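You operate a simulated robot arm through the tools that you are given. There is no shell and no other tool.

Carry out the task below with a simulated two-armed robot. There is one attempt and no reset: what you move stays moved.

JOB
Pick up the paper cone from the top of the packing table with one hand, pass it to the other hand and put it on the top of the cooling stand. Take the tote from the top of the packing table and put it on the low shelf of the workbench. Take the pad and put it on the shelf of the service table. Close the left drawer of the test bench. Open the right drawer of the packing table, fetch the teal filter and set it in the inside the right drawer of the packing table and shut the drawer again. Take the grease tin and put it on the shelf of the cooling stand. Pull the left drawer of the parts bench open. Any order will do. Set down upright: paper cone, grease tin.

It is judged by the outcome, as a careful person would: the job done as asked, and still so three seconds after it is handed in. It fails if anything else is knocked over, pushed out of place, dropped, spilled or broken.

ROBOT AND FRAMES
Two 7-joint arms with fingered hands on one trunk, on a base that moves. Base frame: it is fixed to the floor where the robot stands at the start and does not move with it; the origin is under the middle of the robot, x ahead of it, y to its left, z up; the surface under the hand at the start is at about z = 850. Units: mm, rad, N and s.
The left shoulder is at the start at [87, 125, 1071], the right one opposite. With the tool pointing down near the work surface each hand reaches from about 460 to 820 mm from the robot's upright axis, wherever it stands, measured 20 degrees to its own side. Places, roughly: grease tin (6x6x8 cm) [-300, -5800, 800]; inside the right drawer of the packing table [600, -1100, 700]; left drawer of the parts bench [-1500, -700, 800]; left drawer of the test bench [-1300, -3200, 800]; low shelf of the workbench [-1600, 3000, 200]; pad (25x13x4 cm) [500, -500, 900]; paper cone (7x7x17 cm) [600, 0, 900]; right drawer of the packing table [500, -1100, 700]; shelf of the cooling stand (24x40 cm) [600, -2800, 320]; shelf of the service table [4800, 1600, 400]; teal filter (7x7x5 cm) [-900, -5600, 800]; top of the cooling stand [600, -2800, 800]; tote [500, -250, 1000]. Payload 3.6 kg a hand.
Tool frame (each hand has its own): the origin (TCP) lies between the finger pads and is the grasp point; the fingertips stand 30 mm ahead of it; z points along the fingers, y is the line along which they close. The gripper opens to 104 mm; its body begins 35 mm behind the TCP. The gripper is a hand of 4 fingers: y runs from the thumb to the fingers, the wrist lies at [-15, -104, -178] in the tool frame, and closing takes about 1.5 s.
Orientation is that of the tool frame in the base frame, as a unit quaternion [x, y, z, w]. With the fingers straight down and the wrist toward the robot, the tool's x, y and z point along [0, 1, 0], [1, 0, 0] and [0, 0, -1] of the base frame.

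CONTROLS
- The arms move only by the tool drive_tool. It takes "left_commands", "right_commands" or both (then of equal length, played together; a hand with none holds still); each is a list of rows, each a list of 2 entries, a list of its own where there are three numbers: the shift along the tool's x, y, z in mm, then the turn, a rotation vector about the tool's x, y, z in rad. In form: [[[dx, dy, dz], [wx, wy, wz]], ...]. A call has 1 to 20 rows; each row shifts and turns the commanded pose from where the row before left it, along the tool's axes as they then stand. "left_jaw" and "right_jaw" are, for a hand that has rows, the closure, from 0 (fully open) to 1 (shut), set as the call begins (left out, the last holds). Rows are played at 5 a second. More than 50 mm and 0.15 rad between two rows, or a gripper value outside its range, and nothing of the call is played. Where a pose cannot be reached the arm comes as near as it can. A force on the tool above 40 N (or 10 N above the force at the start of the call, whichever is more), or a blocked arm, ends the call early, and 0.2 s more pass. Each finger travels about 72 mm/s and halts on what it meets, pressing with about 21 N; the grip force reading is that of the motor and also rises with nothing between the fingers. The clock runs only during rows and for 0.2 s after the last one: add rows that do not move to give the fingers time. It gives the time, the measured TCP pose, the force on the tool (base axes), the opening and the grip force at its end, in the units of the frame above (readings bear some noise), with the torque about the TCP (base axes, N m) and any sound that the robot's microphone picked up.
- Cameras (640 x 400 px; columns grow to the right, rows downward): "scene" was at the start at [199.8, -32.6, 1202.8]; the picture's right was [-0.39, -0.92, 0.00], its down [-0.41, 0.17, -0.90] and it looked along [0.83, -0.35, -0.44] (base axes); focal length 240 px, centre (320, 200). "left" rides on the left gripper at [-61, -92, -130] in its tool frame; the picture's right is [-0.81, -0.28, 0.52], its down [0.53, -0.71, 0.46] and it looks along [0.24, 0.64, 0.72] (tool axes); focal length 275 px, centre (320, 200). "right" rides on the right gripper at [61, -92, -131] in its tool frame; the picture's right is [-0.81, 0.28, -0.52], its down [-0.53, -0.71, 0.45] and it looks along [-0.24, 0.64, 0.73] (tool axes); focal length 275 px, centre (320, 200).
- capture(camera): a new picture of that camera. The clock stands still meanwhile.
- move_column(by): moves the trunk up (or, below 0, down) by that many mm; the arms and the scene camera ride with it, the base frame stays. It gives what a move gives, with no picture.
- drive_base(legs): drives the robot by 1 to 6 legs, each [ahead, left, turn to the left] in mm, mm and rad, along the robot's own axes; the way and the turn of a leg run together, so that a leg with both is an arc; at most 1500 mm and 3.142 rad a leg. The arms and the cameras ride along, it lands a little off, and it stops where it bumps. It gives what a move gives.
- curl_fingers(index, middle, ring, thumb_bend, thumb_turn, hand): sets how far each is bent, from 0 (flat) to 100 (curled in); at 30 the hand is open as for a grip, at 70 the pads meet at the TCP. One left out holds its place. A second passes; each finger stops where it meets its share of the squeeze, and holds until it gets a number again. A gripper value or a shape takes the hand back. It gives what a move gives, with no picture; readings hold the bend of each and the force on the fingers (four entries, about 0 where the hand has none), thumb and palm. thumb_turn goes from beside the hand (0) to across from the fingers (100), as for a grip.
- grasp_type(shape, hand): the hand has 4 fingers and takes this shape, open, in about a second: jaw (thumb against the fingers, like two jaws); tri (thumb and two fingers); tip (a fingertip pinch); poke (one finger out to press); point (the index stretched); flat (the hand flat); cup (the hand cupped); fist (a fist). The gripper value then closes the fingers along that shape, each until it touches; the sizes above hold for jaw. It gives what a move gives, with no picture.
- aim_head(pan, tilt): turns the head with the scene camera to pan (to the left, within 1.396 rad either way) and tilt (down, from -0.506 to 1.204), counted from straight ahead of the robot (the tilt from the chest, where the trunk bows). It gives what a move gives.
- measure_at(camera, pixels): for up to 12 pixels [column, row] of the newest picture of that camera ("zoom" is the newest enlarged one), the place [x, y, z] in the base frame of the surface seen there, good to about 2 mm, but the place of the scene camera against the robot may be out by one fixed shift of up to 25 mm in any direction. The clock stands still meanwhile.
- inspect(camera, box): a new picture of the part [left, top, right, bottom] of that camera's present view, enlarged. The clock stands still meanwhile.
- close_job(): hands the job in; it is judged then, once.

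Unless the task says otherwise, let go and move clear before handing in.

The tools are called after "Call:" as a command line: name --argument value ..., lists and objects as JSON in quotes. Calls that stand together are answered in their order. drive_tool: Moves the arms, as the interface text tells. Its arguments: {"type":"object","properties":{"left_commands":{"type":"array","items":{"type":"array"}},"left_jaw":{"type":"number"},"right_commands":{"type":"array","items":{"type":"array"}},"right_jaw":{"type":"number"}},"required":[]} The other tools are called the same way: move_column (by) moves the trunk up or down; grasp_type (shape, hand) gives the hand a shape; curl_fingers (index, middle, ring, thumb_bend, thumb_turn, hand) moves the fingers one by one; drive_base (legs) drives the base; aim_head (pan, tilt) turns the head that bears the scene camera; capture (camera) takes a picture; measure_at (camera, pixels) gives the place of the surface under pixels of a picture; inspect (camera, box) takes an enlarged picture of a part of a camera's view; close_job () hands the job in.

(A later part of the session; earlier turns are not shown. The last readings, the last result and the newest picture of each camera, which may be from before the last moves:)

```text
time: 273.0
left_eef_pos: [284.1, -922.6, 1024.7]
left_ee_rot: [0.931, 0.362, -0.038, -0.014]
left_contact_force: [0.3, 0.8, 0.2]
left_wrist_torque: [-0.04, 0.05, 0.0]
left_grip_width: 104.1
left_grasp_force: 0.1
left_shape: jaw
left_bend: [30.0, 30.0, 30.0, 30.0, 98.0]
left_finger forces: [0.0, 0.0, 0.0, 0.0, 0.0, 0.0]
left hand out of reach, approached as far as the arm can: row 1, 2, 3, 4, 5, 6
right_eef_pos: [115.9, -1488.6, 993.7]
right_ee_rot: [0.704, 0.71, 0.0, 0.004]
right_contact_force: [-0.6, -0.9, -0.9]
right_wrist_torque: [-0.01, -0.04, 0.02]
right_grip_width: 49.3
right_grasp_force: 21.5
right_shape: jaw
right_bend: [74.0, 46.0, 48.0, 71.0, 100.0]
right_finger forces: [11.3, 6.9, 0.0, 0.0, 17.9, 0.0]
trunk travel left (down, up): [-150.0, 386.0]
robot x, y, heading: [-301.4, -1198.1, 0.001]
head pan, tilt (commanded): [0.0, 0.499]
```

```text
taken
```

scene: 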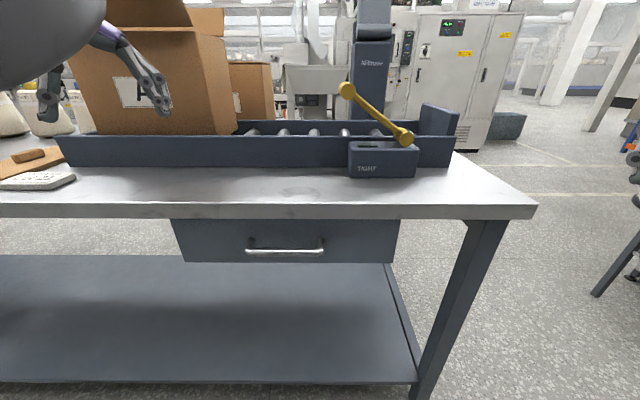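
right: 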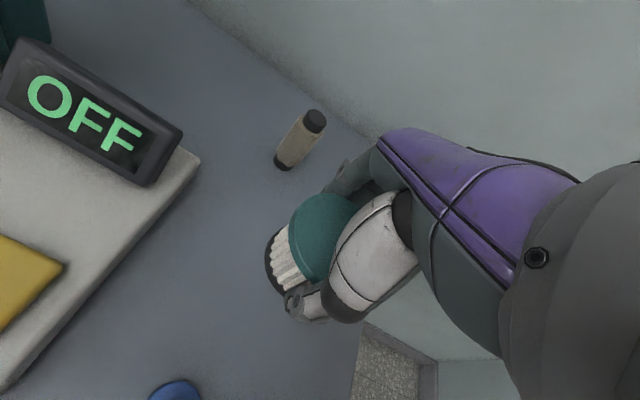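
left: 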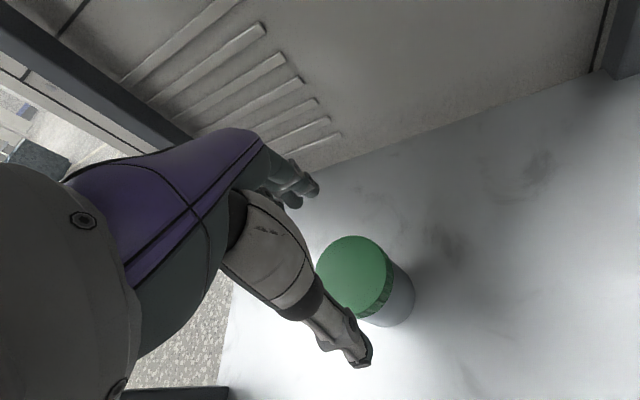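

The elbow has swung out to the left again. I'll straighten the hand's tilt and bring it in to a comfortable spot to confirm that it moves freely.

Call:
drive_tool --left_commands '[[[-35, 0, 0], [-0.054, 0.061, 0]], [[-35, 0, 0], [0, 0, 0]], [[-35, 0, 0], [0, 0, 0]], [[-35, 0, 0], [0, 0, 0]], [[0, 0, 0], [0, 0, 0]]]' --left_jaw 0

Call:
capture --camera "scene"

```text
time: 274.2
left_eef_pos: [260.4, -955.6, 1011.3]
left_ee_rot: [0.932, 0.363, 0.0, 0.0]
left_contact_force: [0.8, -0.5, -0.2]
left_wrist_torque: [0.02, 0.01, 0.03]
left_grip_width: 103.7
left_grasp_force: 0.1
left_shape: jaw
left_bend: [30.0, 30.0, 30.0, 30.0, 98.0]
left_finger forces: [0.0, 0.0, 0.0, 0.0, 0.0, 0.0]
left hand out of reach, approached as far as the arm can: row 1, 2, 3, 4
right_eef_pos: [116.1, -1488.3, 993.4]
right_ee_rot: [0.704, 0.71, 0.0, 0.004]
right_contact_force: [-0.6, -0.1, -0.3]
right_wrist_torque: [-0.04, 0.02, 0.01]
right_grip_width: 49.1
right_grasp_force: 21.3
right_shape: jaw
right_bend: [74.0, 46.0, 48.0, 71.0, 100.0]
right_finger forces: [11.3, 6.9, 0.0, 0.1, 17.9, 0.0]
trunk travel left (down, up): [-150.0, 386.0]
robot x, y, heading: [-304.3, -1199.8, 0.009]
head pan, tilt (commanded): [0.0, 0.499]
```

```text
taken
```

scene: 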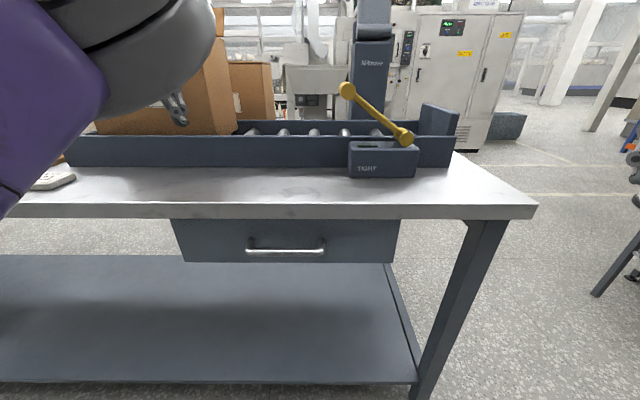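

Call:
drive_tool --left_commands '[[[0, 0, -20], [0, 0, 0]], [[0, 0, -20], [0, 0, 0]], [[-20, -20, -20], [0, 0, 0]], [[-20, -20, -20], [0, 0, 0]], [[-20, -20, 0], [0, 0, 0]], [[-20, -20, 0], [0, 0, 0]], [[0, 0, 0], [0, 0, 0]]]' --left_jaw 0

Call:
capture --camera "scene"

```text
time: 275.8
left_eef_pos: [258.5, -949.8, 1009.1]
left_ee_rot: [0.932, 0.363, 0.0, -0.001]
left_contact_force: [0.4, -0.4, 1.1]
left_wrist_torque: [0.02, 0.0, -0.02]
left_grip_width: 103.7
left_grasp_force: 0.0
left_shape: jaw
left_bend: [30.0, 30.0, 30.0, 30.0, 98.0]
left_finger forces: [0.0, 0.0, 0.0, 0.0, 0.0, 0.1]
left hand out of reach, approached as far as the arm can: row 1, 2, 3, 4, 5, 6
right_eef_pos: [115.2, -1488.5, 993.4]
right_ee_rot: [0.704, 0.71, 0.0, 0.003]
right_contact_force: [-0.3, 0.4, -0.4]
right_wrist_torque: [-0.02, 0.02, -0.02]
right_grip_width: 49.5
right_grasp_force: 20.9
right_shape: jaw
right_bend: [74.0, 46.0, 48.0, 71.0, 100.0]
right_finger forces: [11.3, 6.9, 0.1, 0.0, 17.9, 0.0]
trunk travel left (down, up): [-150.0, 386.0]
robot x, y, heading: [-302.7, -1196.2, 0.005]
head pan, tilt (commanded): [0.0, 0.499]
```

```text
taken
```

scene: 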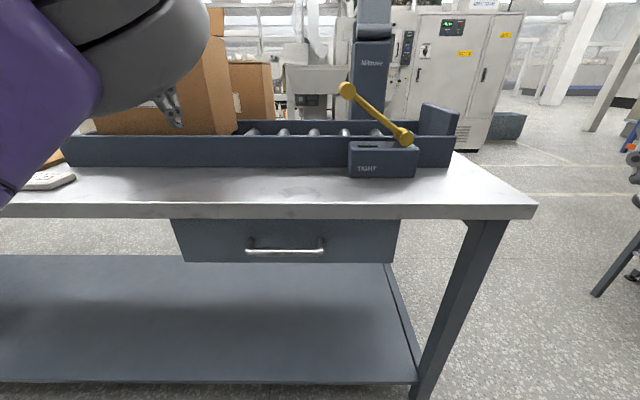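

The left arm is at a joint limit here. I'll back away from the table so that I can work the arm into a better posture in free space.

Call:
drive_base --legs '[[-280, 0, 0]]'

Call:
drive_tool --left_commands '[[[0, 0, 40], [0, 0, -0.14]], [[0, 0, 40], [0, 0, -0.14]], [[0, 0, 40], [0, 0, -0.14]], [[20, 0, 30], [0, 0, -0.14]], [[20, 0, 0], [0, 0, -0.14]], [[20, 0, 0], [0, 0, -0.12]], [[0, 0, 0], [0, 0, 0]]]' --left_jaw 0

Call:
capture --camera "scene"

```text
time: 277.8
left_eef_pos: [-25.8, -950.2, 1009.6]
left_ee_rot: [0.932, 0.363, 0.0, -0.001]
left_contact_force: [-0.2, -0.6, -0.7]
left_wrist_torque: [-0.01, 0.01, 0.01]
left_grip_width: 103.9
left_grasp_force: 0.0
left_shape: jaw
left_bend: [30.0, 30.0, 30.0, 30.0, 98.0]
left_finger forces: [0.0, 0.0, 0.0, 0.1, 0.0, 0.1]
right_eef_pos: [-167.0, -1489.2, 993.7]
right_ee_rot: [0.704, 0.71, 0.0, 0.003]
right_contact_force: [-1.0, 0.6, -0.4]
right_wrist_torque: [0.01, 0.01, -0.03]
right_grip_width: 49.6
right_grasp_force: 20.5
right_shape: jaw
right_bend: [74.0, 46.0, 48.0, 71.0, 100.0]
right_finger forces: [11.3, 7.0, 0.1, 0.1, 17.8, 0.1]
trunk travel left (down, up): [-150.0, 386.0]
robot x, y, heading: [-590.1, -1200.7, 0.006]
head pan, tilt (commanded): [0.0, 0.499]
```

```text
time: 279.4
left_eef_pos: [-27.8, -832.7, 910.9]
left_ee_rot: [0.709, 0.706, 0.0, -0.001]
left_contact_force: [1.0, 0.1, 0.5]
left_wrist_torque: [0.0, 0.02, 0.0]
left_grip_width: 104.1
left_grasp_force: 0.0
left_shape: jaw
left_bend: [30.0, 30.0, 30.0, 30.0, 98.0]
left_finger forces: [0.1, 0.0, 0.0, 0.0, 0.0, 0.0]
left hand out of reach, approached as far as the arm can: row 1, 3
right_eef_pos: [-165.7, -1490.0, 993.4]
right_ee_rot: [0.704, 0.71, 0.0, 0.004]
right_contact_force: [-1.0, -0.5, -0.2]
right_wrist_torque: [-0.01, 0.04, 0.02]
right_grip_width: 49.4
right_grasp_force: 21.0
right_shape: jaw
right_bend: [74.0, 46.0, 48.0, 71.0, 100.0]
right_finger forces: [11.3, 6.9, 0.0, 0.1, 18.0, 0.1]
trunk travel left (down, up): [-150.0, 386.0]
robot x, y, heading: [-585.0, -1198.9, 0.006]
head pan, tilt (commanded): [0.0, 0.499]
```

```text
taken
```

scene: 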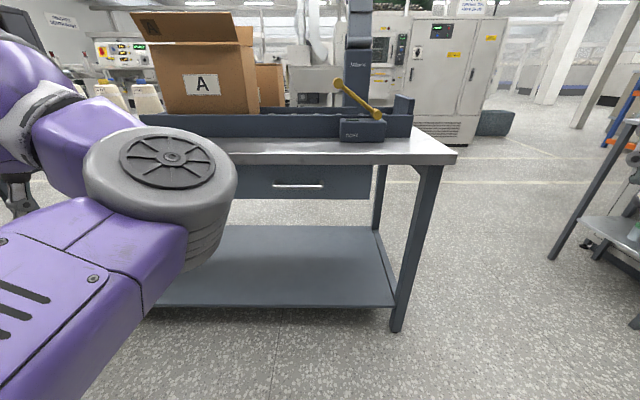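

The elbow is still inside. Turning the hand clockwise lifted it before, so I'll turn further clockwise here in free space to carry the elbow over to the outside.

Call:
drive_tool --left_commands '[[[0, -20, 0], [0, 0, 0.145]], [[0, -20, 0], [0, 0, 0.145]], [[0, -20, 0], [0, 0, 0.145]], [[0, 0, 0], [0, 0, 0.145]], [[0, 0, 0], [0, 0, 0.145]], [[0, 0, 0], [0, 0, 0.145]], [[0, 0, 0], [0, 0, 0.145]], [[0, 0, 0], [0, 0, 0.145]], [[0, 0, 0], [0, 0, 0.145]], [[0, 0, 0], [0, 0, 0.145]], [[0, 0, 0], [0, 0, 0.145]], [[0, 0, 0], [0, 0, 0]]]' --left_jaw 0

Call:
capture --camera "scene"

```text
time: 282.0
left_eef_pos: [-83.3, -823.3, 895.1]
left_ee_rot: [1.0, -0.015, 0.0, -0.001]
left_contact_force: [-0.2, 0.0, 0.0]
left_wrist_torque: [-0.02, -0.01, -0.01]
left_grip_width: 103.8
left_grasp_force: 0.0
left_shape: jaw
left_bend: [30.0, 30.0, 30.0, 30.0, 98.0]
left_finger forces: [0.1, 0.0, 0.0, 0.0, 0.0, 0.0]
left hand out of reach, approached as far as the arm can: row 10, 11
right_eef_pos: [-166.6, -1488.5, 993.7]
right_ee_rot: [0.704, 0.71, 0.0, 0.005]
right_contact_force: [-0.1, -0.1, 0.6]
right_wrist_torque: [-0.04, 0.05, -0.03]
right_grip_width: 49.6
right_grasp_force: 20.5
right_shape: jaw
right_bend: [74.0, 46.0, 48.0, 71.0, 100.0]
right_finger forces: [11.3, 6.9, 0.1, 0.0, 17.9, 0.1]
trunk travel left (down, up): [-150.0, 386.0]
robot x, y, heading: [-585.9, -1196.2, 0.01]
head pan, tilt (commanded): [0.0, 0.499]
```

```text
taken
```

scene: 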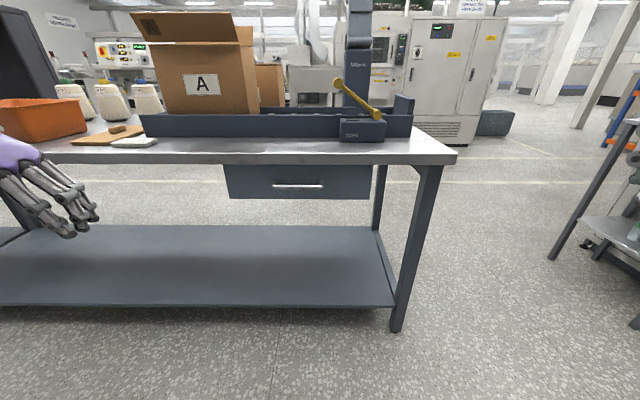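

The elbow is now outside on the left. I'll move the hand to the middle first, then turn it back to its normal yaw.

Call:
drive_tool --left_commands '[[[0, 42, 0], [0, 0, 0]], [[0, 42, 0], [0, 0, 0]], [[0, 42, 0], [0, 0, 0]], [[0, 42, 0], [0, 0, 0]], [[0, 42, 0], [0, 0, 0]], [[0, 40, 0], [0, 0, 0]], [[0, 0, 0], [0, 0, -0.145]], [[0, 0, 0], [0, 0, -0.145]], [[0, 0, 0], [0, 0, -0.145]], [[0, 0, 0], [0, 0, -0.145]], [[0, 0, 0], [0, 0, -0.145]], [[0, 0, 0], [0, 0, -0.145]], [[0, 0, 0], [0, 0, -0.145]], [[0, 0, 0], [0, 0, -0.145]], [[0, 0, 0], [0, 0, -0.145]], [[0, 0, 0], [0, 0, -0.145]], [[0, 0, 0], [0, 0, -0.145]], [[0, 0, 0], [0, 0, 0]]]' --left_jaw 0

Call:
capture --camera "scene"

```text
time: 285.8
left_eef_pos: [53.9, -891.3, 858.5]
left_ee_rot: [0.709, 0.705, -0.001, 0.0]
left_contact_force: [-0.7, -0.2, 0.9]
left_wrist_torque: [0.01, -0.01, 0.0]
left_grip_width: 104.3
left_grasp_force: 0.1
left_shape: jaw
left_bend: [30.0, 30.0, 30.0, 30.0, 98.0]
left_finger forces: [0.0, 0.1, 0.1, 0.0, 0.0, 0.0]
left hand out of reach, approached as far as the arm can: row 2, 3, 4, 5, 6, 7, 8, 9, 10, 11, 12, 13, 14, 15, 16, 17
right_eef_pos: [-166.4, -1489.6, 994.4]
right_ee_rot: [0.704, 0.71, -0.001, 0.005]
right_contact_force: [-0.7, -0.4, -0.6]
right_wrist_torque: [0.0, 0.03, 0.0]
right_grip_width: 49.4
right_grasp_force: 20.9
right_shape: jaw
right_bend: [74.0, 46.0, 48.0, 71.0, 100.0]
right_finger forces: [11.3, 7.0, 0.0, 0.0, 18.0, 0.0]
trunk travel left (down, up): [-150.0, 386.0]
robot x, y, heading: [-585.7, -1200.7, 0.004]
head pan, tilt (commanded): [0.0, 0.499]
```

```text
taken
```

scene: 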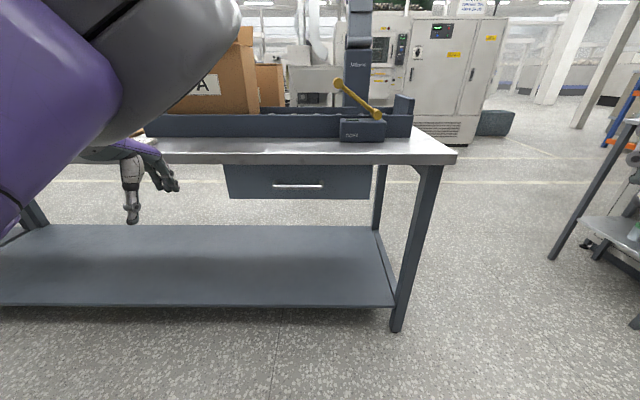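

That swung the elbow high again. I'll go back to the clockwise pose at the left, then unwind the yaw there in place before moving inward.

Call:
drive_tool --left_commands '[[[10, -25, 0], [0, 0, 0.145]], [[10, -25, 0], [0, 0, 0.145]], [[10, -25, 0], [0, 0, 0.145]], [[10, -20, 0], [0, 0, 0.145]], [[0, -10, 0], [0, 0, 0.145]], [[0, -10, 0], [0, 0, 0.145]], [[0, -10, 0], [0, 0, 0.145]], [[0, -10, 0], [0, 0, 0.145]], [[0, 0, 0], [0, 0, 0.145]], [[0, 0, 0], [0, 0, 0.145]], [[0, 0, 0], [0, 0, 0.12]], [[0, 0, 0], [0, 0, 0]]]' --left_jaw 0

Call:
capture --camera "scene"

```text
time: 288.4
left_eef_pos: [-55.8, -805.1, 859.3]
left_ee_rot: [1.0, -0.004, -0.001, 0.0]
left_contact_force: [-0.1, -0.3, -0.8]
left_wrist_torque: [-0.01, -0.01, 0.0]
left_grip_width: 104.0
left_grasp_force: 0.1
left_shape: jaw
left_bend: [30.0, 30.0, 30.0, 30.0, 98.0]
left_finger forces: [0.0, 0.1, 0.0, 0.1, 0.0, 0.0]
right_eef_pos: [-164.9, -1489.0, 994.0]
right_ee_rot: [0.704, 0.71, 0.0, 0.003]
right_contact_force: [0.6, 1.0, -0.5]
right_wrist_torque: [-0.03, 0.01, 0.01]
right_grip_width: 49.1
right_grasp_force: 21.5
right_shape: jaw
right_bend: [74.0, 46.0, 48.0, 71.0, 100.0]
right_finger forces: [11.3, 7.0, 0.0, 0.0, 18.0, 0.0]
trunk travel left (down, up): [-150.0, 386.0]
robot x, y, heading: [-584.5, -1203.7, 0.01]
head pan, tilt (commanded): [0.0, 0.499]
```

```text
taken
```

scene: 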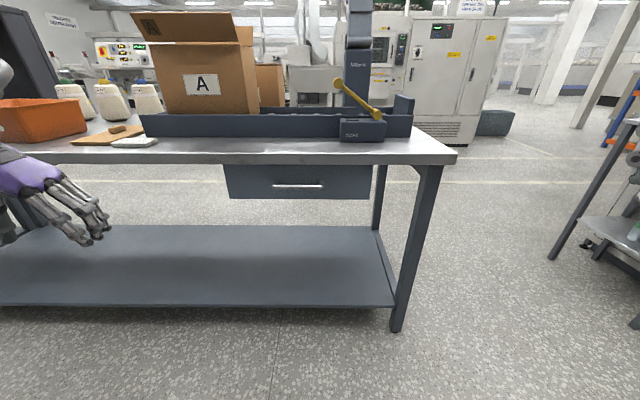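

Call:
aim_head --pan 0.9 --tilt 0.6

Call:
capture --camera "scene"

```text
time: 289.6
left_eef_pos: [-55.8, -804.5, 858.9]
left_ee_rot: [1.0, -0.002, -0.002, -0.001]
left_contact_force: [0.0, -1.0, 0.5]
left_wrist_torque: [0.02, -0.01, 0.01]
left_grip_width: 104.1
left_grasp_force: 0.1
left_shape: jaw
left_bend: [30.0, 30.0, 30.0, 30.0, 98.0]
left_finger forces: [0.0, 0.0, 0.1, 0.0, 0.1, 0.1]
right_eef_pos: [-165.8, -1488.5, 993.2]
right_ee_rot: [0.704, 0.71, 0.0, 0.003]
right_contact_force: [-0.8, 0.9, -0.4]
right_wrist_torque: [0.03, 0.0, -0.01]
right_grip_width: 49.7
right_grasp_force: 20.7
right_shape: jaw
right_bend: [74.0, 46.0, 48.0, 71.0, 100.0]
right_finger forces: [11.3, 6.9, 0.0, 0.0, 18.0, 0.0]
trunk travel left (down, up): [-150.0, 386.0]
robot x, y, heading: [-583.6, -1197.8, 0.008]
head pan, tilt (commanded): [0.901, 0.6]
```

```text
taken
```

scene: 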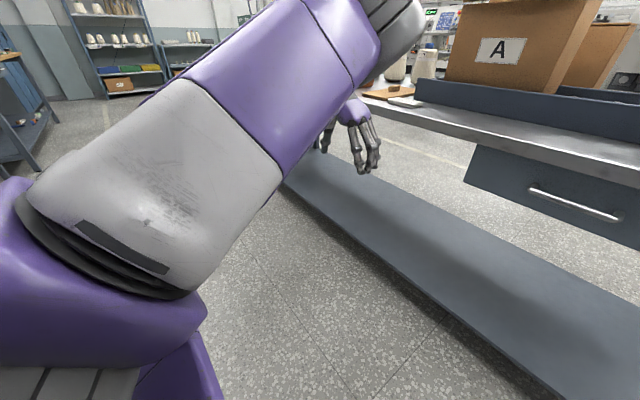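

Call:
measure_at --camera "scene" --pixels '[[385, 15], [330, 30], [250, 110], [160, 180], [365, 120], [372, 160]]'

```text
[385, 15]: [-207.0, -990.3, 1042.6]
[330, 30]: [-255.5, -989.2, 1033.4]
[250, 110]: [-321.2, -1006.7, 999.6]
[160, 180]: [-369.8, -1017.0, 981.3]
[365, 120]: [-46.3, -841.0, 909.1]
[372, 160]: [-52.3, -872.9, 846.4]
```

The elbow is forward and high, with the hand wound to the left. I'll try lowering the hand while unwinding its yaw, so that the elbow hangs, then cross it to the right.

Call:
drive_tool --left_commands '[[[0, 0, 40], [0, 0, 0]], [[0, 0, 40], [0, 0, 0]], [[0, 0, 40], [0, 0, 0]], [[0, 0, 40], [0, 0, -0.145]], [[0, 0, 40], [0, 0, -0.145]], [[0, 0, 40], [0, 0, -0.145]], [[0, 0, 0], [0, 0, -0.145]], [[0, 0, 0], [0, 0, -0.145]], [[0, 0, 0], [0, 0, -0.145]], [[0, 0, 0], [0, 0, -0.145]], [[0, 0, 0], [0, 0, -0.145]], [[0, 0, 0], [0, 0, -0.145]], [[0, 0, 0], [0, 0, -0.145]], [[0, 0, 0], [0, 0, -0.12]], [[0, 0, 0], [0, 0, 0]]]' --left_jaw 0

Call:
capture --camera "scene"

```text
time: 292.8
left_eef_pos: [-55.5, -803.3, 619.0]
left_ee_rot: [0.708, 0.706, 0.0, -0.001]
left_contact_force: [0.3, -0.4, 0.5]
left_wrist_torque: [-0.01, -0.02, -0.01]
left_grip_width: 103.8
left_grasp_force: 0.0
left_shape: jaw
left_bend: [30.0, 30.0, 30.0, 30.0, 98.0]
left_finger forces: [0.1, 0.1, 0.0, 0.1, 0.0, 0.1]
right_eef_pos: [-165.3, -1489.8, 994.2]
right_ee_rot: [0.704, 0.711, 0.0, 0.004]
right_contact_force: [0.0, 0.4, -1.5]
right_wrist_torque: [-0.03, 0.01, -0.03]
right_grip_width: 49.6
right_grasp_force: 21.5
right_shape: jaw
right_bend: [74.0, 46.0, 48.0, 71.0, 100.0]
right_finger forces: [11.2, 6.9, 0.0, 0.1, 18.0, 0.1]
trunk travel left (down, up): [-150.0, 386.0]
robot x, y, heading: [-585.7, -1200.8, 0.005]
head pan, tilt (commanded): [0.901, 0.6]
```

```text
taken
```

scene: 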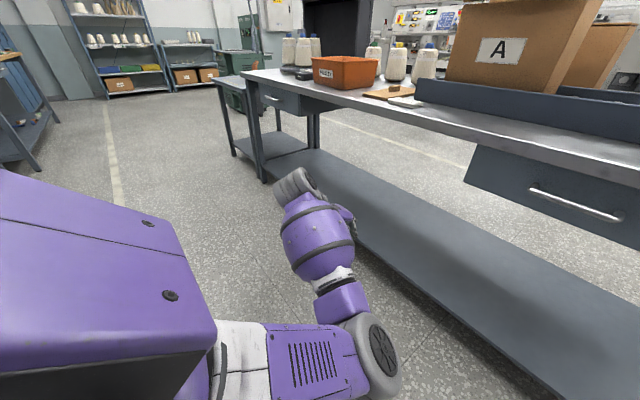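

Now the arm moves freely, hanging low. I'll raise the trunk to keep clear of my knees, and cross the hand to the right to bring the elbow out.

Call:
move_column --by 250

Call:
drive_tool --left_commands '[[[-40, 0, 0], [0, 0, 0]], [[-40, 0, 0], [0, 0, 0]], [[-40, 0, 0], [0, 0, 0]], [[-40, 0, 0], [0, 0, 0]], [[-40, 0, 0], [0, 0, 0]], [[-40, 0, 0], [0, 0, 0]], [[-40, 0, 0], [0, 0, 0]], [[-40, 0, 0], [0, 0, 0]], [[-40, 0, 0], [0, 0, 0]], [[0, 0, 0], [0, 0, 0]]]' --left_jaw 0

Call:
aim_head --pan 0.5 --tilt 0.7

Call:
capture --camera "scene"

```text
time: 295.4
left_eef_pos: [-57.4, -805.1, 869.0]
left_ee_rot: [0.71, 0.704, -0.001, -0.001]
left_contact_force: [0.5, 0.4, 0.6]
left_wrist_torque: [0.01, 0.01, 0.01]
left_grip_width: 104.1
left_grasp_force: 0.1
left_shape: jaw
left_bend: [30.0, 30.0, 30.0, 30.0, 98.0]
left_finger forces: [0.0, 0.0, 0.0, 0.0, 0.1, 0.1]
right_eef_pos: [-165.9, -1488.4, 1243.5]
right_ee_rot: [0.704, 0.71, 0.0, 0.004]
right_contact_force: [0.2, -0.4, -0.6]
right_wrist_torque: [0.02, 0.01, 0.0]
right_grip_width: 49.4
right_grasp_force: 21.7
right_shape: jaw
right_bend: [74.0, 46.0, 48.0, 71.0, 100.0]
right_finger forces: [11.3, 6.9, 0.0, 0.0, 18.0, 0.0]
trunk travel left (down, up): [-400.0, 136.0]
robot x, y, heading: [-584.8, -1199.1, 0.006]
head pan, tilt (commanded): [0.901, 0.6]
```

```text
time: 297.6
left_eef_pos: [-58.1, -1163.9, 868.9]
left_ee_rot: [0.708, 0.706, -0.001, -0.001]
left_contact_force: [0.3, 0.3, 0.3]
left_wrist_torque: [0.02, 0.0, 0.01]
left_grip_width: 104.1
left_grasp_force: 0.0
left_shape: jaw
left_bend: [30.0, 30.0, 30.0, 30.0, 98.0]
left_finger forces: [0.0, 0.0, 0.0, 0.0, 0.0, 0.0]
right_eef_pos: [-166.4, -1488.7, 1244.0]
right_ee_rot: [0.704, 0.71, 0.0, 0.004]
right_contact_force: [-0.3, -0.6, -0.5]
right_wrist_torque: [0.01, 0.02, 0.03]
right_grip_width: 49.5
right_grasp_force: 20.6
right_shape: jaw
right_bend: [74.0, 46.0, 48.0, 71.0, 100.0]
right_finger forces: [11.3, 6.9, 0.1, 0.1, 17.9, 0.1]
trunk travel left (down, up): [-400.0, 136.0]
robot x, y, heading: [-583.9, -1202.3, 0.009]
head pan, tilt (commanded): [0.901, 0.6]
```

```text
time: 298.5
left_eef_pos: [-58.9, -1165.2, 869.4]
left_ee_rot: [0.709, 0.705, 0.0, -0.001]
left_contact_force: [0.0, 0.4, 1.1]
left_wrist_torque: [0.01, -0.03, 0.0]
left_grip_width: 104.3
left_grasp_force: 0.1
left_shape: jaw
left_bend: [30.0, 30.0, 30.0, 30.0, 98.0]
left_finger forces: [0.0, 0.0, 0.1, 0.0, 0.1, 0.0]
right_eef_pos: [-166.9, -1487.8, 1243.4]
right_ee_rot: [0.704, 0.71, 0.001, 0.004]
right_contact_force: [-0.2, 0.6, 0.0]
right_wrist_torque: [0.0, 0.01, -0.02]
right_grip_width: 49.4
right_grasp_force: 21.1
right_shape: jaw
right_bend: [74.0, 46.0, 48.0, 71.0, 100.0]
right_finger forces: [11.3, 6.9, 0.1, 0.1, 18.1, 0.1]
trunk travel left (down, up): [-400.0, 136.0]
robot x, y, heading: [-588.7, -1202.2, 0.008]
head pan, tilt (commanded): [0.499, 0.7]
```

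```text
taken
```

scene: 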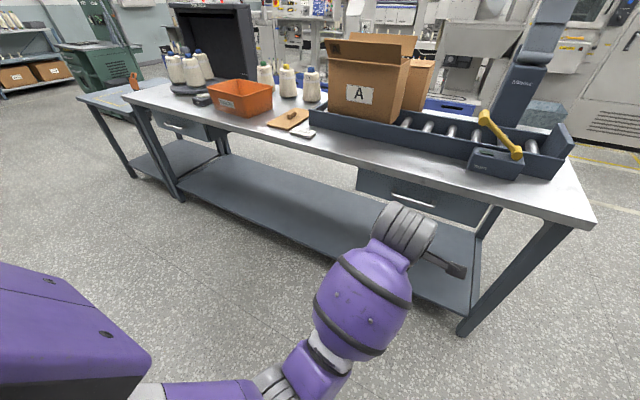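

The hand crossed without limits. I'll raise it now to see whether it returns to the natural posture of the start.

Call:
drive_tool --left_commands '[[[0, 0, -40], [0, 0, 0]], [[0, 0, -40], [0, 0, 0]], [[0, 0, -40], [0, 0, 0]], [[0, 0, -40], [0, 0, 0]], [[0, 0, -40], [0, 0, 0]], [[0, 0, -40], [0, 0, 0]], [[0, 0, -40], [0, 0, 0]], [[0, 0, 0], [0, 0, 0]]]' --left_jaw 0

Call:
capture --camera "scene"

```text
time: 300.3
left_eef_pos: [2.0, -1168.0, 1102.1]
left_ee_rot: [0.71, 0.704, 0.0, 0.001]
left_contact_force: [-0.6, -0.4, 0.4]
left_wrist_torque: [-0.01, -0.02, 0.0]
left_grip_width: 104.0
left_grasp_force: 0.1
left_shape: jaw
left_bend: [30.0, 30.0, 30.0, 30.0, 98.0]
left_finger forces: [0.1, 0.1, 0.0, 0.0, 0.0, 0.0]
left hand out of reach, approached as far as the arm can: row 4, 5, 6, 7
right_eef_pos: [-166.9, -1489.3, 1244.3]
right_ee_rot: [0.704, 0.71, 0.0, 0.003]
right_contact_force: [-0.3, 0.4, -0.7]
right_wrist_torque: [0.01, 0.0, 0.0]
right_grip_width: 49.4
right_grasp_force: 20.9
right_shape: jaw
right_bend: [74.0, 46.0, 48.0, 71.0, 100.0]
right_finger forces: [11.3, 6.9, 0.0, 0.1, 18.0, 0.0]
trunk travel left (down, up): [-400.0, 136.0]
robot x, y, heading: [-586.2, -1201.5, 0.007]
head pan, tilt (commanded): [0.499, 0.7]
```

```text
taken
```

scene: 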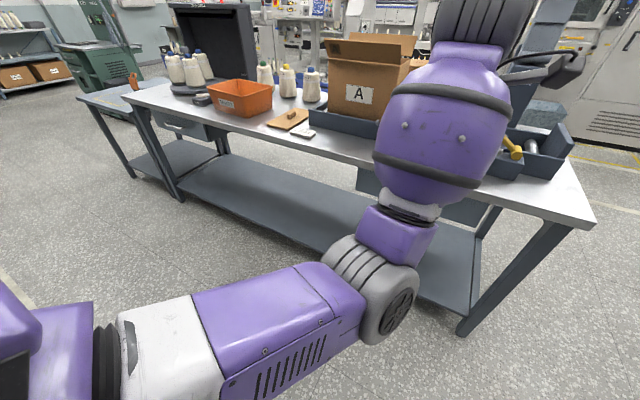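

The elbow now hangs low rather than outside. I'll try a moderate clockwise yaw here while raising, to swing the elbow outward.

Call:
drive_tool --left_commands '[[[0, 0, 0], [0, 0, 0.14]], [[0, 0, 0], [0, 0, 0.14]], [[0, 0, 0], [0, 0, 0.14]], [[0, 0, 0], [0, 0, 0.14]], [[0, 0, -30], [0, 0, 0.14]], [[0, 0, -30], [0, 0, 0.14]], [[0, 0, -30], [0, 0, 0]], [[0, 0, 0], [0, 0, 0]]]' --left_jaw 0

Call:
capture --camera "scene"

```text
time: 302.1
left_eef_pos: [19.1, -1173.0, 1189.4]
left_ee_rot: [0.935, 0.355, -0.001, 0.0]
left_contact_force: [-0.1, 1.4, 0.6]
left_wrist_torque: [0.04, 0.0, -0.05]
left_grip_width: 104.3
left_grasp_force: 0.0
left_shape: jaw
left_bend: [30.0, 30.0, 30.0, 30.0, 98.0]
left_finger forces: [0.1, 0.0, 0.0, 0.0, 0.1, 0.0]
left hand out of reach, approached as far as the arm can: row 3, 4, 5
right_eef_pos: [-165.9, -1488.6, 1242.6]
right_ee_rot: [0.704, 0.71, 0.0, 0.003]
right_contact_force: [0.5, -0.3, -1.3]
right_wrist_torque: [0.01, 0.02, 0.02]
right_grip_width: 49.0
right_grasp_force: 21.3
right_shape: jaw
right_bend: [74.0, 46.0, 48.0, 71.0, 100.0]
right_finger forces: [11.3, 6.9, 0.0, 0.0, 18.1, 0.1]
trunk travel left (down, up): [-400.0, 136.0]
robot x, y, heading: [-580.7, -1203.0, 0.004]
head pan, tilt (commanded): [0.499, 0.7]
```

```text
taken
```

scene: 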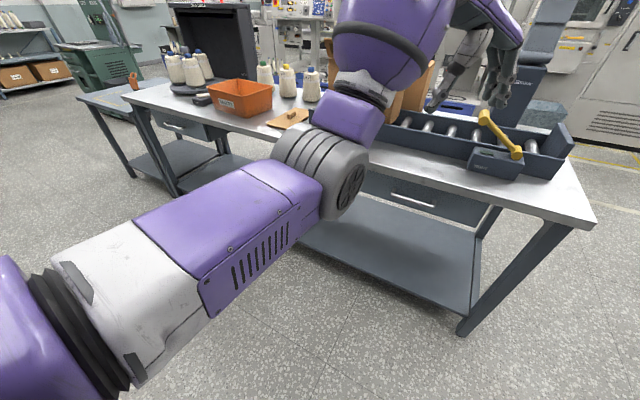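

The elbow came up and outward, as at the start. I'll unwind the yaw now and check that the posture stays.

Call:
drive_tool --left_commands '[[[0, 0, -30], [0, 0, 0]], [[0, 0, -20], [0, 0, 0]], [[0, 0, 0], [0, 0, -0.14]], [[0, 0, 0], [0, 0, -0.14]], [[0, 0, 0], [0, 0, -0.14]], [[0, 0, 0], [0, 0, -0.14]], [[0, 0, 0], [0, 0, -0.14]], [[0, 0, 0], [0, 0, -0.12]], [[0, 0, 0], [0, 0, 0]]]' --left_jaw 0

Call:
capture --camera "scene"

```text
time: 304.1
left_eef_pos: [19.6, -1173.0, 1239.2]
left_ee_rot: [0.716, 0.698, -0.001, -0.001]
left_contact_force: [-0.2, -0.1, 1.3]
left_wrist_torque: [0.0, 0.01, 0.01]
left_grip_width: 104.2
left_grasp_force: 0.0
left_shape: jaw
left_bend: [30.0, 30.0, 30.0, 30.0, 98.0]
left_finger forces: [0.0, 0.0, 0.1, 0.2, 0.1, 0.1]
right_eef_pos: [-166.8, -1488.1, 1243.7]
right_ee_rot: [0.704, 0.71, 0.001, 0.004]
right_contact_force: [-0.6, -0.6, 0.4]
right_wrist_torque: [0.03, 0.04, 0.01]
right_grip_width: 49.5
right_grasp_force: 21.1
right_shape: jaw
right_bend: [74.0, 46.0, 48.0, 71.0, 100.0]
right_finger forces: [11.2, 6.8, 0.0, 0.1, 18.0, 0.1]
trunk travel left (down, up): [-400.0, 136.0]
robot x, y, heading: [-581.1, -1201.0, 0.007]
head pan, tilt (commanded): [0.499, 0.7]
```

```text
taken
```

scene: 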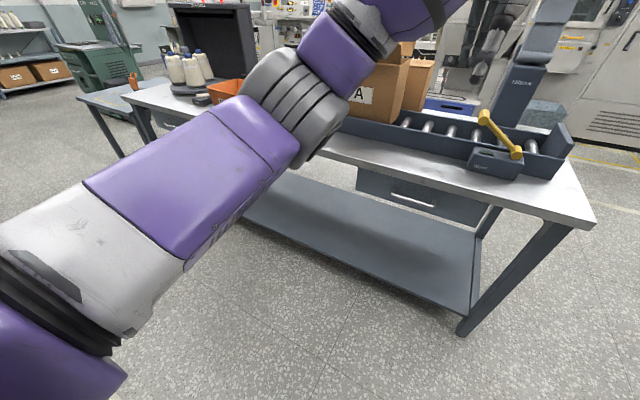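

The natural posture is back. Now I'll pitch the left hand to point forward-down, lower the trunk, and bring the hand to the handle's height, still well away from the table.

Call:
drive_tool --left_commands '[[[0, 0, 0], [-0.131, 0, -0.01]], [[0, 0, 0], [-0.131, 0, -0.01]], [[0, 0, 0], [-0.131, 0, 0]], [[0, 0, 0], [-0.131, 0, 0]], [[0, 0, 0], [-0.131, 0, 0]], [[0, 0, 0], [-0.131, 0, 0]], [[0, 0, 0], [-0.131, 0, 0]], [[0, 0, 0], [-0.13, 0, 0]], [[0, 0, 0], [0, 0, 0]]]' --left_jaw 0

Call:
move_column --by -230

Call:
drive_tool --left_commands '[[[12, -37, 13], [0, 0, 0]], [[12, -37, 13], [0, 0, 0]], [[12, -37, 13], [0, 0, 0]], [[12, -37, 13], [0, 0, 0]], [[12, -37, 13], [0, 0, 0]], [[12, -37, 13], [0, 0, 0]], [[0, 0, 0], [0, 0, 0]]]'

Call:
aim_head --pan 0.1 --tilt 0.6

Call:
capture --camera "scene"

```text
time: 306.1
left_eef_pos: [18.7, -1172.3, 1239.4]
left_ee_rot: [0.614, 0.611, 0.352, 0.355]
left_contact_force: [0.3, 0.0, -0.1]
left_wrist_torque: [-0.01, 0.02, 0.0]
left_grip_width: 104.2
left_grasp_force: 0.0
left_shape: jaw
left_bend: [30.0, 30.0, 30.0, 30.0, 98.0]
left_finger forces: [0.0, 0.0, 0.0, 0.0, 0.0, 0.0]
right_eef_pos: [-165.5, -1488.8, 1243.3]
right_ee_rot: [0.704, 0.71, -0.001, 0.004]
right_contact_force: [0.2, -0.1, -0.9]
right_wrist_torque: [0.01, -0.01, 0.01]
right_grip_width: 49.4
right_grasp_force: 21.3
right_shape: jaw
right_bend: [74.0, 46.0, 48.0, 71.0, 100.0]
right_finger forces: [11.3, 6.9, 0.1, 0.0, 17.9, 0.0]
trunk travel left (down, up): [-400.0, 136.0]
robot x, y, heading: [-586.8, -1203.7, -0.002]
head pan, tilt (commanded): [0.499, 0.7]
```

```text
time: 308.5
left_eef_pos: [18.7, -1172.7, 1010.9]
left_ee_rot: [0.614, 0.611, 0.352, 0.355]
left_contact_force: [-0.3, 0.2, 0.9]
left_wrist_torque: [0.0, 0.01, -0.01]
left_grip_width: 103.8
left_grasp_force: 0.0
left_shape: jaw
left_bend: [30.0, 30.0, 30.0, 30.0, 98.0]
left_finger forces: [0.0, 0.0, 0.0, 0.0, 0.0, 0.1]
right_eef_pos: [-165.8, -1489.3, 1014.3]
right_ee_rot: [0.703, 0.711, 0.0, 0.004]
right_contact_force: [0.1, -0.5, -1.5]
right_wrist_torque: [0.02, 0.01, -0.05]
right_grip_width: 49.5
right_grasp_force: 20.8
right_shape: jaw
right_bend: [74.0, 46.0, 48.0, 71.0, 100.0]
right_finger forces: [11.3, 6.9, 0.0, 0.0, 18.0, 0.1]
trunk travel left (down, up): [-170.0, 366.0]
robot x, y, heading: [-587.1, -1196.1, 0.005]
head pan, tilt (commanded): [0.499, 0.7]
```

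```text
time: 310.1
left_eef_pos: [-24.6, -1100.0, 779.2]
left_ee_rot: [0.614, 0.611, 0.351, 0.355]
left_contact_force: [0.3, 0.1, 0.2]
left_wrist_torque: [0.0, -0.01, 0.03]
left_grip_width: 104.0
left_grasp_force: 0.0
left_shape: jaw
left_bend: [30.0, 30.0, 30.0, 30.0, 98.0]
left_finger forces: [0.0, 0.0, 0.0, 0.0, 0.0, 0.0]
right_eef_pos: [-166.5, -1489.1, 1013.5]
right_ee_rot: [0.704, 0.71, -0.001, 0.004]
right_contact_force: [0.1, 0.5, -0.4]
right_wrist_torque: [0.01, -0.04, -0.04]
right_grip_width: 49.5
right_grasp_force: 21.3
right_shape: jaw
right_bend: [74.0, 46.0, 48.0, 71.0, 100.0]
right_finger forces: [11.3, 6.8, 0.0, 0.0, 18.0, 0.0]
trunk travel left (down, up): [-170.0, 366.0]
robot x, y, heading: [-585.0, -1198.1, 0.006]
head pan, tilt (commanded): [0.499, 0.7]
```

```text
time: 310.9
left_eef_pos: [-23.4, -1101.3, 779.1]
left_ee_rot: [0.614, 0.611, 0.351, 0.355]
left_contact_force: [-0.6, 1.0, -0.3]
left_wrist_torque: [-0.02, -0.02, 0.02]
left_grip_width: 104.0
left_grasp_force: 0.1
left_shape: jaw
left_bend: [30.0, 30.0, 30.0, 30.0, 98.0]
left_finger forces: [0.0, 0.0, 0.0, 0.0, 0.0, 0.0]
right_eef_pos: [-166.2, -1489.8, 1012.8]
right_ee_rot: [0.704, 0.71, 0.0, 0.004]
right_contact_force: [-0.6, 0.4, -0.7]
right_wrist_torque: [0.01, 0.0, -0.03]
right_grip_width: 49.6
right_grasp_force: 20.4
right_shape: jaw
right_bend: [74.0, 46.0, 48.0, 71.0, 100.0]
right_finger forces: [11.3, 6.9, 0.1, 0.0, 18.0, 0.1]
trunk travel left (down, up): [-170.0, 366.0]
robot x, y, heading: [-586.6, -1201.2, 0.007]
head pan, tilt (commanded): [0.099, 0.6]
```

```text
taken
```

scene: 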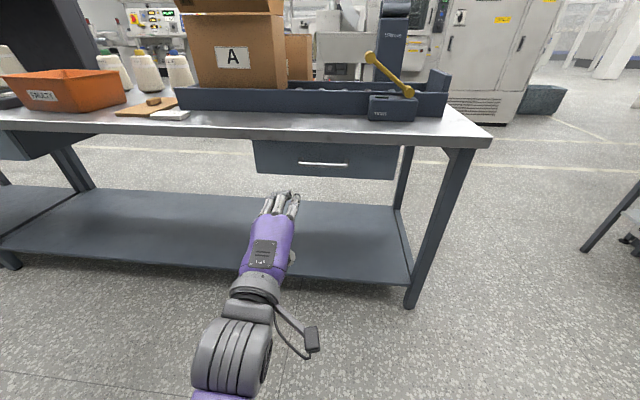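

The left hand now points at the drawer. I'll use its camera, which looks forward, to see the handle precisely.

Call:
capture --camera "left"

```text
taken
```

left: 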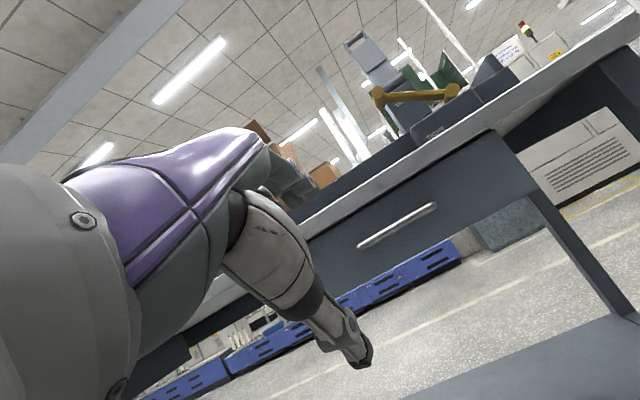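

Call:
inspect --camera "left" --box '[300, 150, 500, 290]'

Call:
measure_at --camera "left" --pixels '[[362, 245], [395, 226], [432, 207], [362, 240], [434, 203], [380, 210], [400, 250], [420, 190], [450, 150], [440, 168], [530, 190], [320, 285]]'

```text
2.86 times, centred on (400, 220) of left
```

zoom: 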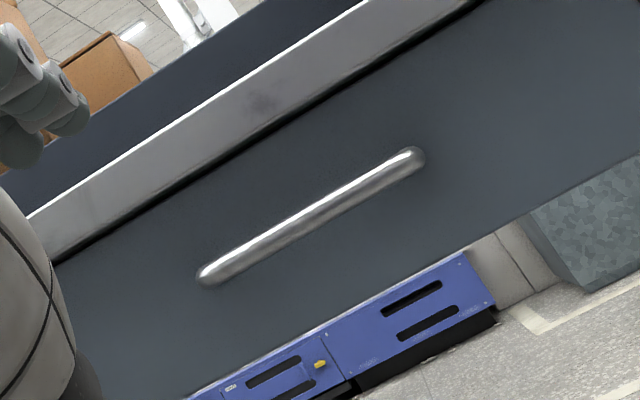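

```text
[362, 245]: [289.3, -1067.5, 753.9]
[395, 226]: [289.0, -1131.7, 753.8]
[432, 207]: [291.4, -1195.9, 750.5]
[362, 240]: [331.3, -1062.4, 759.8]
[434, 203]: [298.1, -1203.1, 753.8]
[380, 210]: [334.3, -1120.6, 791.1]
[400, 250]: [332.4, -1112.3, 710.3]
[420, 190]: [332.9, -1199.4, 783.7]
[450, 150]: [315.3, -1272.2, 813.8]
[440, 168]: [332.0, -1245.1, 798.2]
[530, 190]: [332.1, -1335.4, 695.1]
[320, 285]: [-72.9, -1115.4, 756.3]
```

The bar is at x≈295, z≈755 with ~31 mm between it and the drawer front (x=332). I'll pitch the hand to nearly horizontal and pre-close it to ~50 mm, so that it can slip over the bar without touching the front.

Call:
drive_tool --left_commands '[[[0, 0, 0], [-0.11, 0, 0]], [[0, 0, 0], [-0.11, 0, 0]], [[0, 0, 0], [-0.11, 0, 0]], [[-10, 0, 0], [-0.106, 0, 0]], [[-15, 0, 0], [0, 0, 0]], [[0, 0, 0], [0, 0, 0]], [[0, 0, 0], [0, 0, 0]]]' --left_jaw 0.5

Call:
capture --camera "left"

Call:
capture --camera "scene"

```text
time: 312.6
left_eef_pos: [-23.8, -1126.2, 779.5]
left_ee_rot: [0.523, 0.521, 0.475, 0.479]
left_contact_force: [-0.5, -1.0, 0.3]
left_wrist_torque: [0.0, -0.02, 0.0]
left_grip_width: 52.2
left_grasp_force: 0.0
left_shape: jaw
left_bend: [74.0, 44.0, 41.0, 69.0, 100.0]
left_finger forces: [0.0, 0.1, 0.1, 0.0, 0.0, 0.0]
right_eef_pos: [-165.7, -1488.0, 1013.1]
right_ee_rot: [0.703, 0.711, 0.0, 0.004]
right_contact_force: [-0.5, 0.1, -0.3]
right_wrist_torque: [0.0, 0.01, 0.04]
right_grip_width: 49.4
right_grasp_force: 20.9
right_shape: jaw
right_bend: [74.0, 46.0, 48.0, 71.0, 100.0]
right_finger forces: [11.3, 6.9, 0.0, 0.0, 18.0, 0.0]
trunk travel left (down, up): [-170.0, 366.0]
robot x, y, heading: [-584.3, -1200.1, 0.011]
head pan, tilt (commanded): [0.099, 0.6]
```

```text
taken
```

left: 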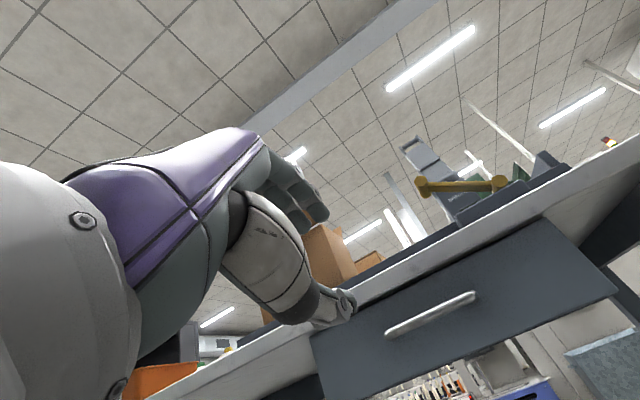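

```text
taken
```

scene: 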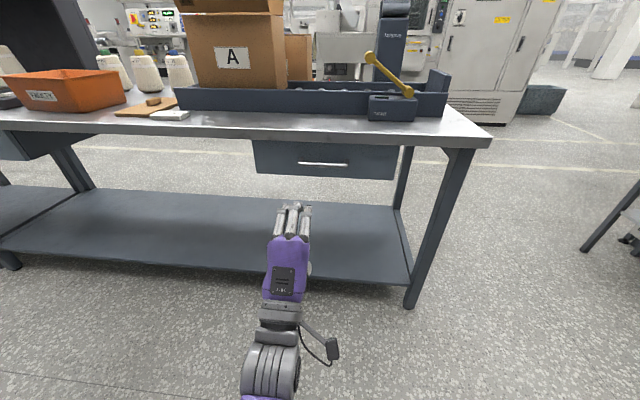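

The jaw preset curls the index fully (bend 74), which would strike the bar. I'll set the fingers one by one to an even half-open shape instead.

Call:
curl_fingers --hand "left" --index 48 --middle 48 --ring 48 --thumb_bend 48 --thumb_turn 100

Call:
capture --camera "left"

Call:
inspect --camera "scene" --box '[220, 120, 420, 280]'

```text
time: 313.6
left_eef_pos: [-23.4, -1126.7, 779.6]
left_ee_rot: [0.523, 0.52, 0.476, 0.48]
left_contact_force: [-0.2, -0.2, -0.9]
left_wrist_torque: [0.0, -0.02, 0.02]
left_grip_width: 56.7
left_grasp_force: 0.0
left_shape: fingers
left_bend: [48.0, 48.0, 48.0, 48.0, 100.0]
left_finger forces: [0.0, 0.0, 0.0, 0.0, 0.1, 0.0]
right_eef_pos: [-166.6, -1489.3, 1014.1]
right_ee_rot: [0.704, 0.71, 0.0, 0.004]
right_contact_force: [0.2, -1.0, -0.8]
right_wrist_torque: [-0.06, -0.01, 0.0]
right_grip_width: 49.5
right_grasp_force: 20.4
right_shape: jaw
right_bend: [74.0, 46.0, 48.0, 71.0, 100.0]
right_finger forces: [11.3, 6.9, 0.0, 0.0, 18.0, 0.0]
trunk travel left (down, up): [-170.0, 366.0]
robot x, y, heading: [-583.6, -1199.3, 0.01]
head pan, tilt (commanded): [0.099, 0.6]
```

```text
taken
```

left: 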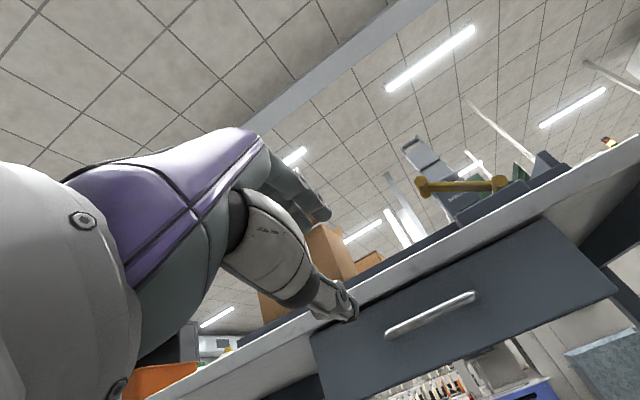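

```text
2.50 times, centred on (320, 200) of scene
```

zoom: 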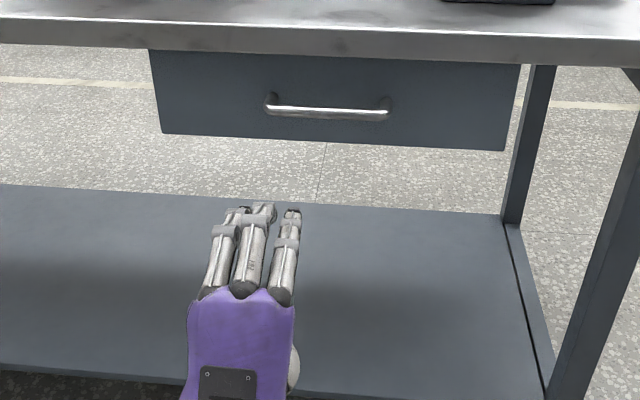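

Fingers are now evenly half open (56.7 mm). I'll lower the hand to the bar's height and drive forward 270 mm, stopping ~50 mm short.

Call:
drive_tool --left_commands '[[[0, -12, 1], [0, 0, 0]], [[0, -12, 1], [0, 0, 0]], [[0, 0, 0], [0, 0, 0]]]'

Call:
drive_base --legs '[[265, 0, 0]]'

Call:
capture --camera "left"

Call:
capture --camera "scene"

```text
time: 314.4
left_eef_pos: [-25.1, -1126.6, 754.6]
left_ee_rot: [0.523, 0.52, 0.476, 0.479]
left_contact_force: [-0.1, -0.1, 0.6]
left_wrist_torque: [0.02, 0.01, 0.0]
left_grip_width: 56.4
left_grasp_force: 0.1
left_shape: fingers
left_bend: [48.0, 48.0, 48.0, 48.0, 100.0]
left_finger forces: [0.1, 0.0, 0.0, 0.0, 0.0, 0.0]
right_eef_pos: [-167.0, -1489.3, 1014.0]
right_ee_rot: [0.704, 0.71, -0.001, 0.004]
right_contact_force: [0.3, -0.2, -0.4]
right_wrist_torque: [-0.02, 0.02, 0.05]
right_grip_width: 49.5
right_grasp_force: 21.4
right_shape: jaw
right_bend: [74.0, 46.0, 48.0, 71.0, 100.0]
right_finger forces: [11.3, 6.9, 0.0, 0.0, 17.8, 0.1]
trunk travel left (down, up): [-170.0, 366.0]
robot x, y, heading: [-585.1, -1203.0, 0.006]
head pan, tilt (commanded): [0.099, 0.6]
```

```text
time: 316.2
left_eef_pos: [242.0, -1127.9, 754.7]
left_ee_rot: [0.524, 0.52, 0.474, 0.48]
left_contact_force: [-0.3, -0.5, -0.3]
left_wrist_torque: [-0.01, 0.01, -0.03]
left_grip_width: 56.7
left_grasp_force: 0.1
left_shape: fingers
left_bend: [48.0, 48.0, 48.0, 48.0, 100.0]
left_finger forces: [0.0, 0.1, 0.0, 0.0, 0.0, 0.0]
right_eef_pos: [98.3, -1489.8, 1013.2]
right_ee_rot: [0.705, 0.709, 0.0, 0.004]
right_contact_force: [0.4, -0.7, 0.1]
right_wrist_torque: [-0.02, 0.02, -0.02]
right_grip_width: 49.4
right_grasp_force: 21.0
right_shape: jaw
right_bend: [74.0, 46.0, 48.0, 71.0, 100.0]
right_finger forces: [11.3, 7.0, 0.0, 0.0, 18.0, 0.0]
trunk travel left (down, up): [-170.0, 366.0]
robot x, y, heading: [-319.7, -1200.8, 0.005]
head pan, tilt (commanded): [0.099, 0.6]
```

```text
taken
```

left: 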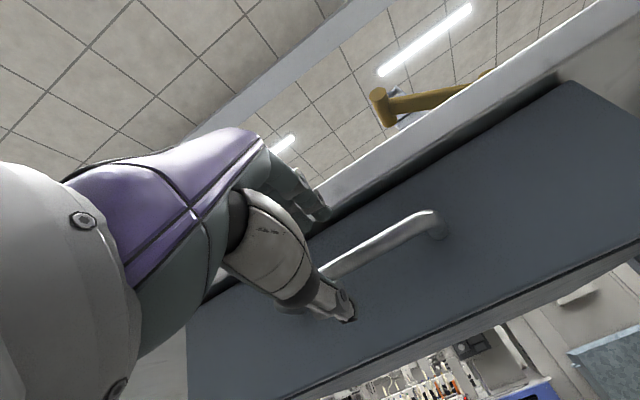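

```text
taken
```

scene: 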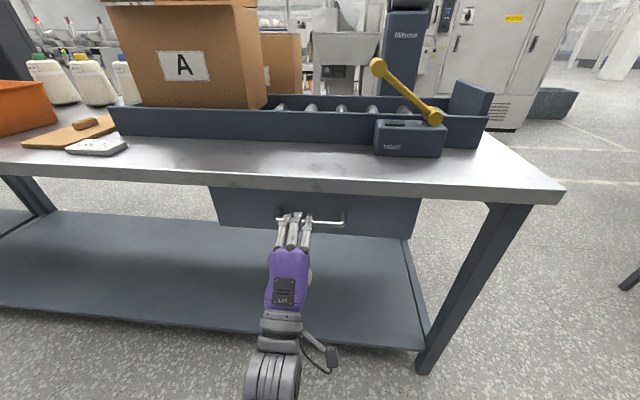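

The bar (330,270→435,215) runs between the fingers above (315,205) and the thumb below (340,310). I'll measure to confirm the heights before moving in.

Call:
measure_at --camera "left" --pixels '[[318, 213], [310, 200], [345, 312], [335, 300], [345, 260], [400, 232], [300, 185], [325, 220]]'

Call:
inspect --camera "scene" --box '[240, 180, 380, 290]'

```text
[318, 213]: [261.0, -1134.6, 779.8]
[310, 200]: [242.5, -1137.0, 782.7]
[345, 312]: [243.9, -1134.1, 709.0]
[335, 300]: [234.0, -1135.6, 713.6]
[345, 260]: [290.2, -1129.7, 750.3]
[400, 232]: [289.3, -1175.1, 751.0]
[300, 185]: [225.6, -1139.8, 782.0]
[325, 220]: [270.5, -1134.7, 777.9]
```

```text
3.64 times, centred on (310, 235) of scene
```

zoom: 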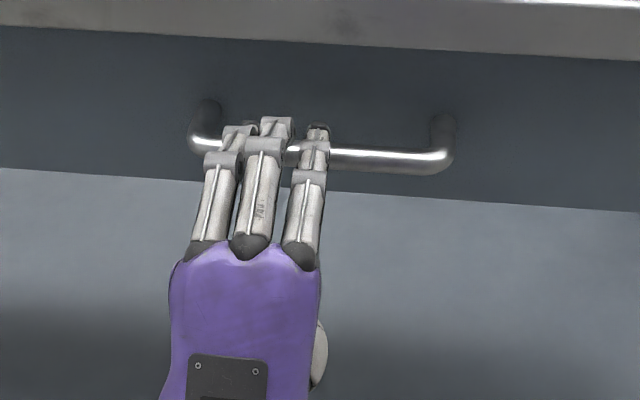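

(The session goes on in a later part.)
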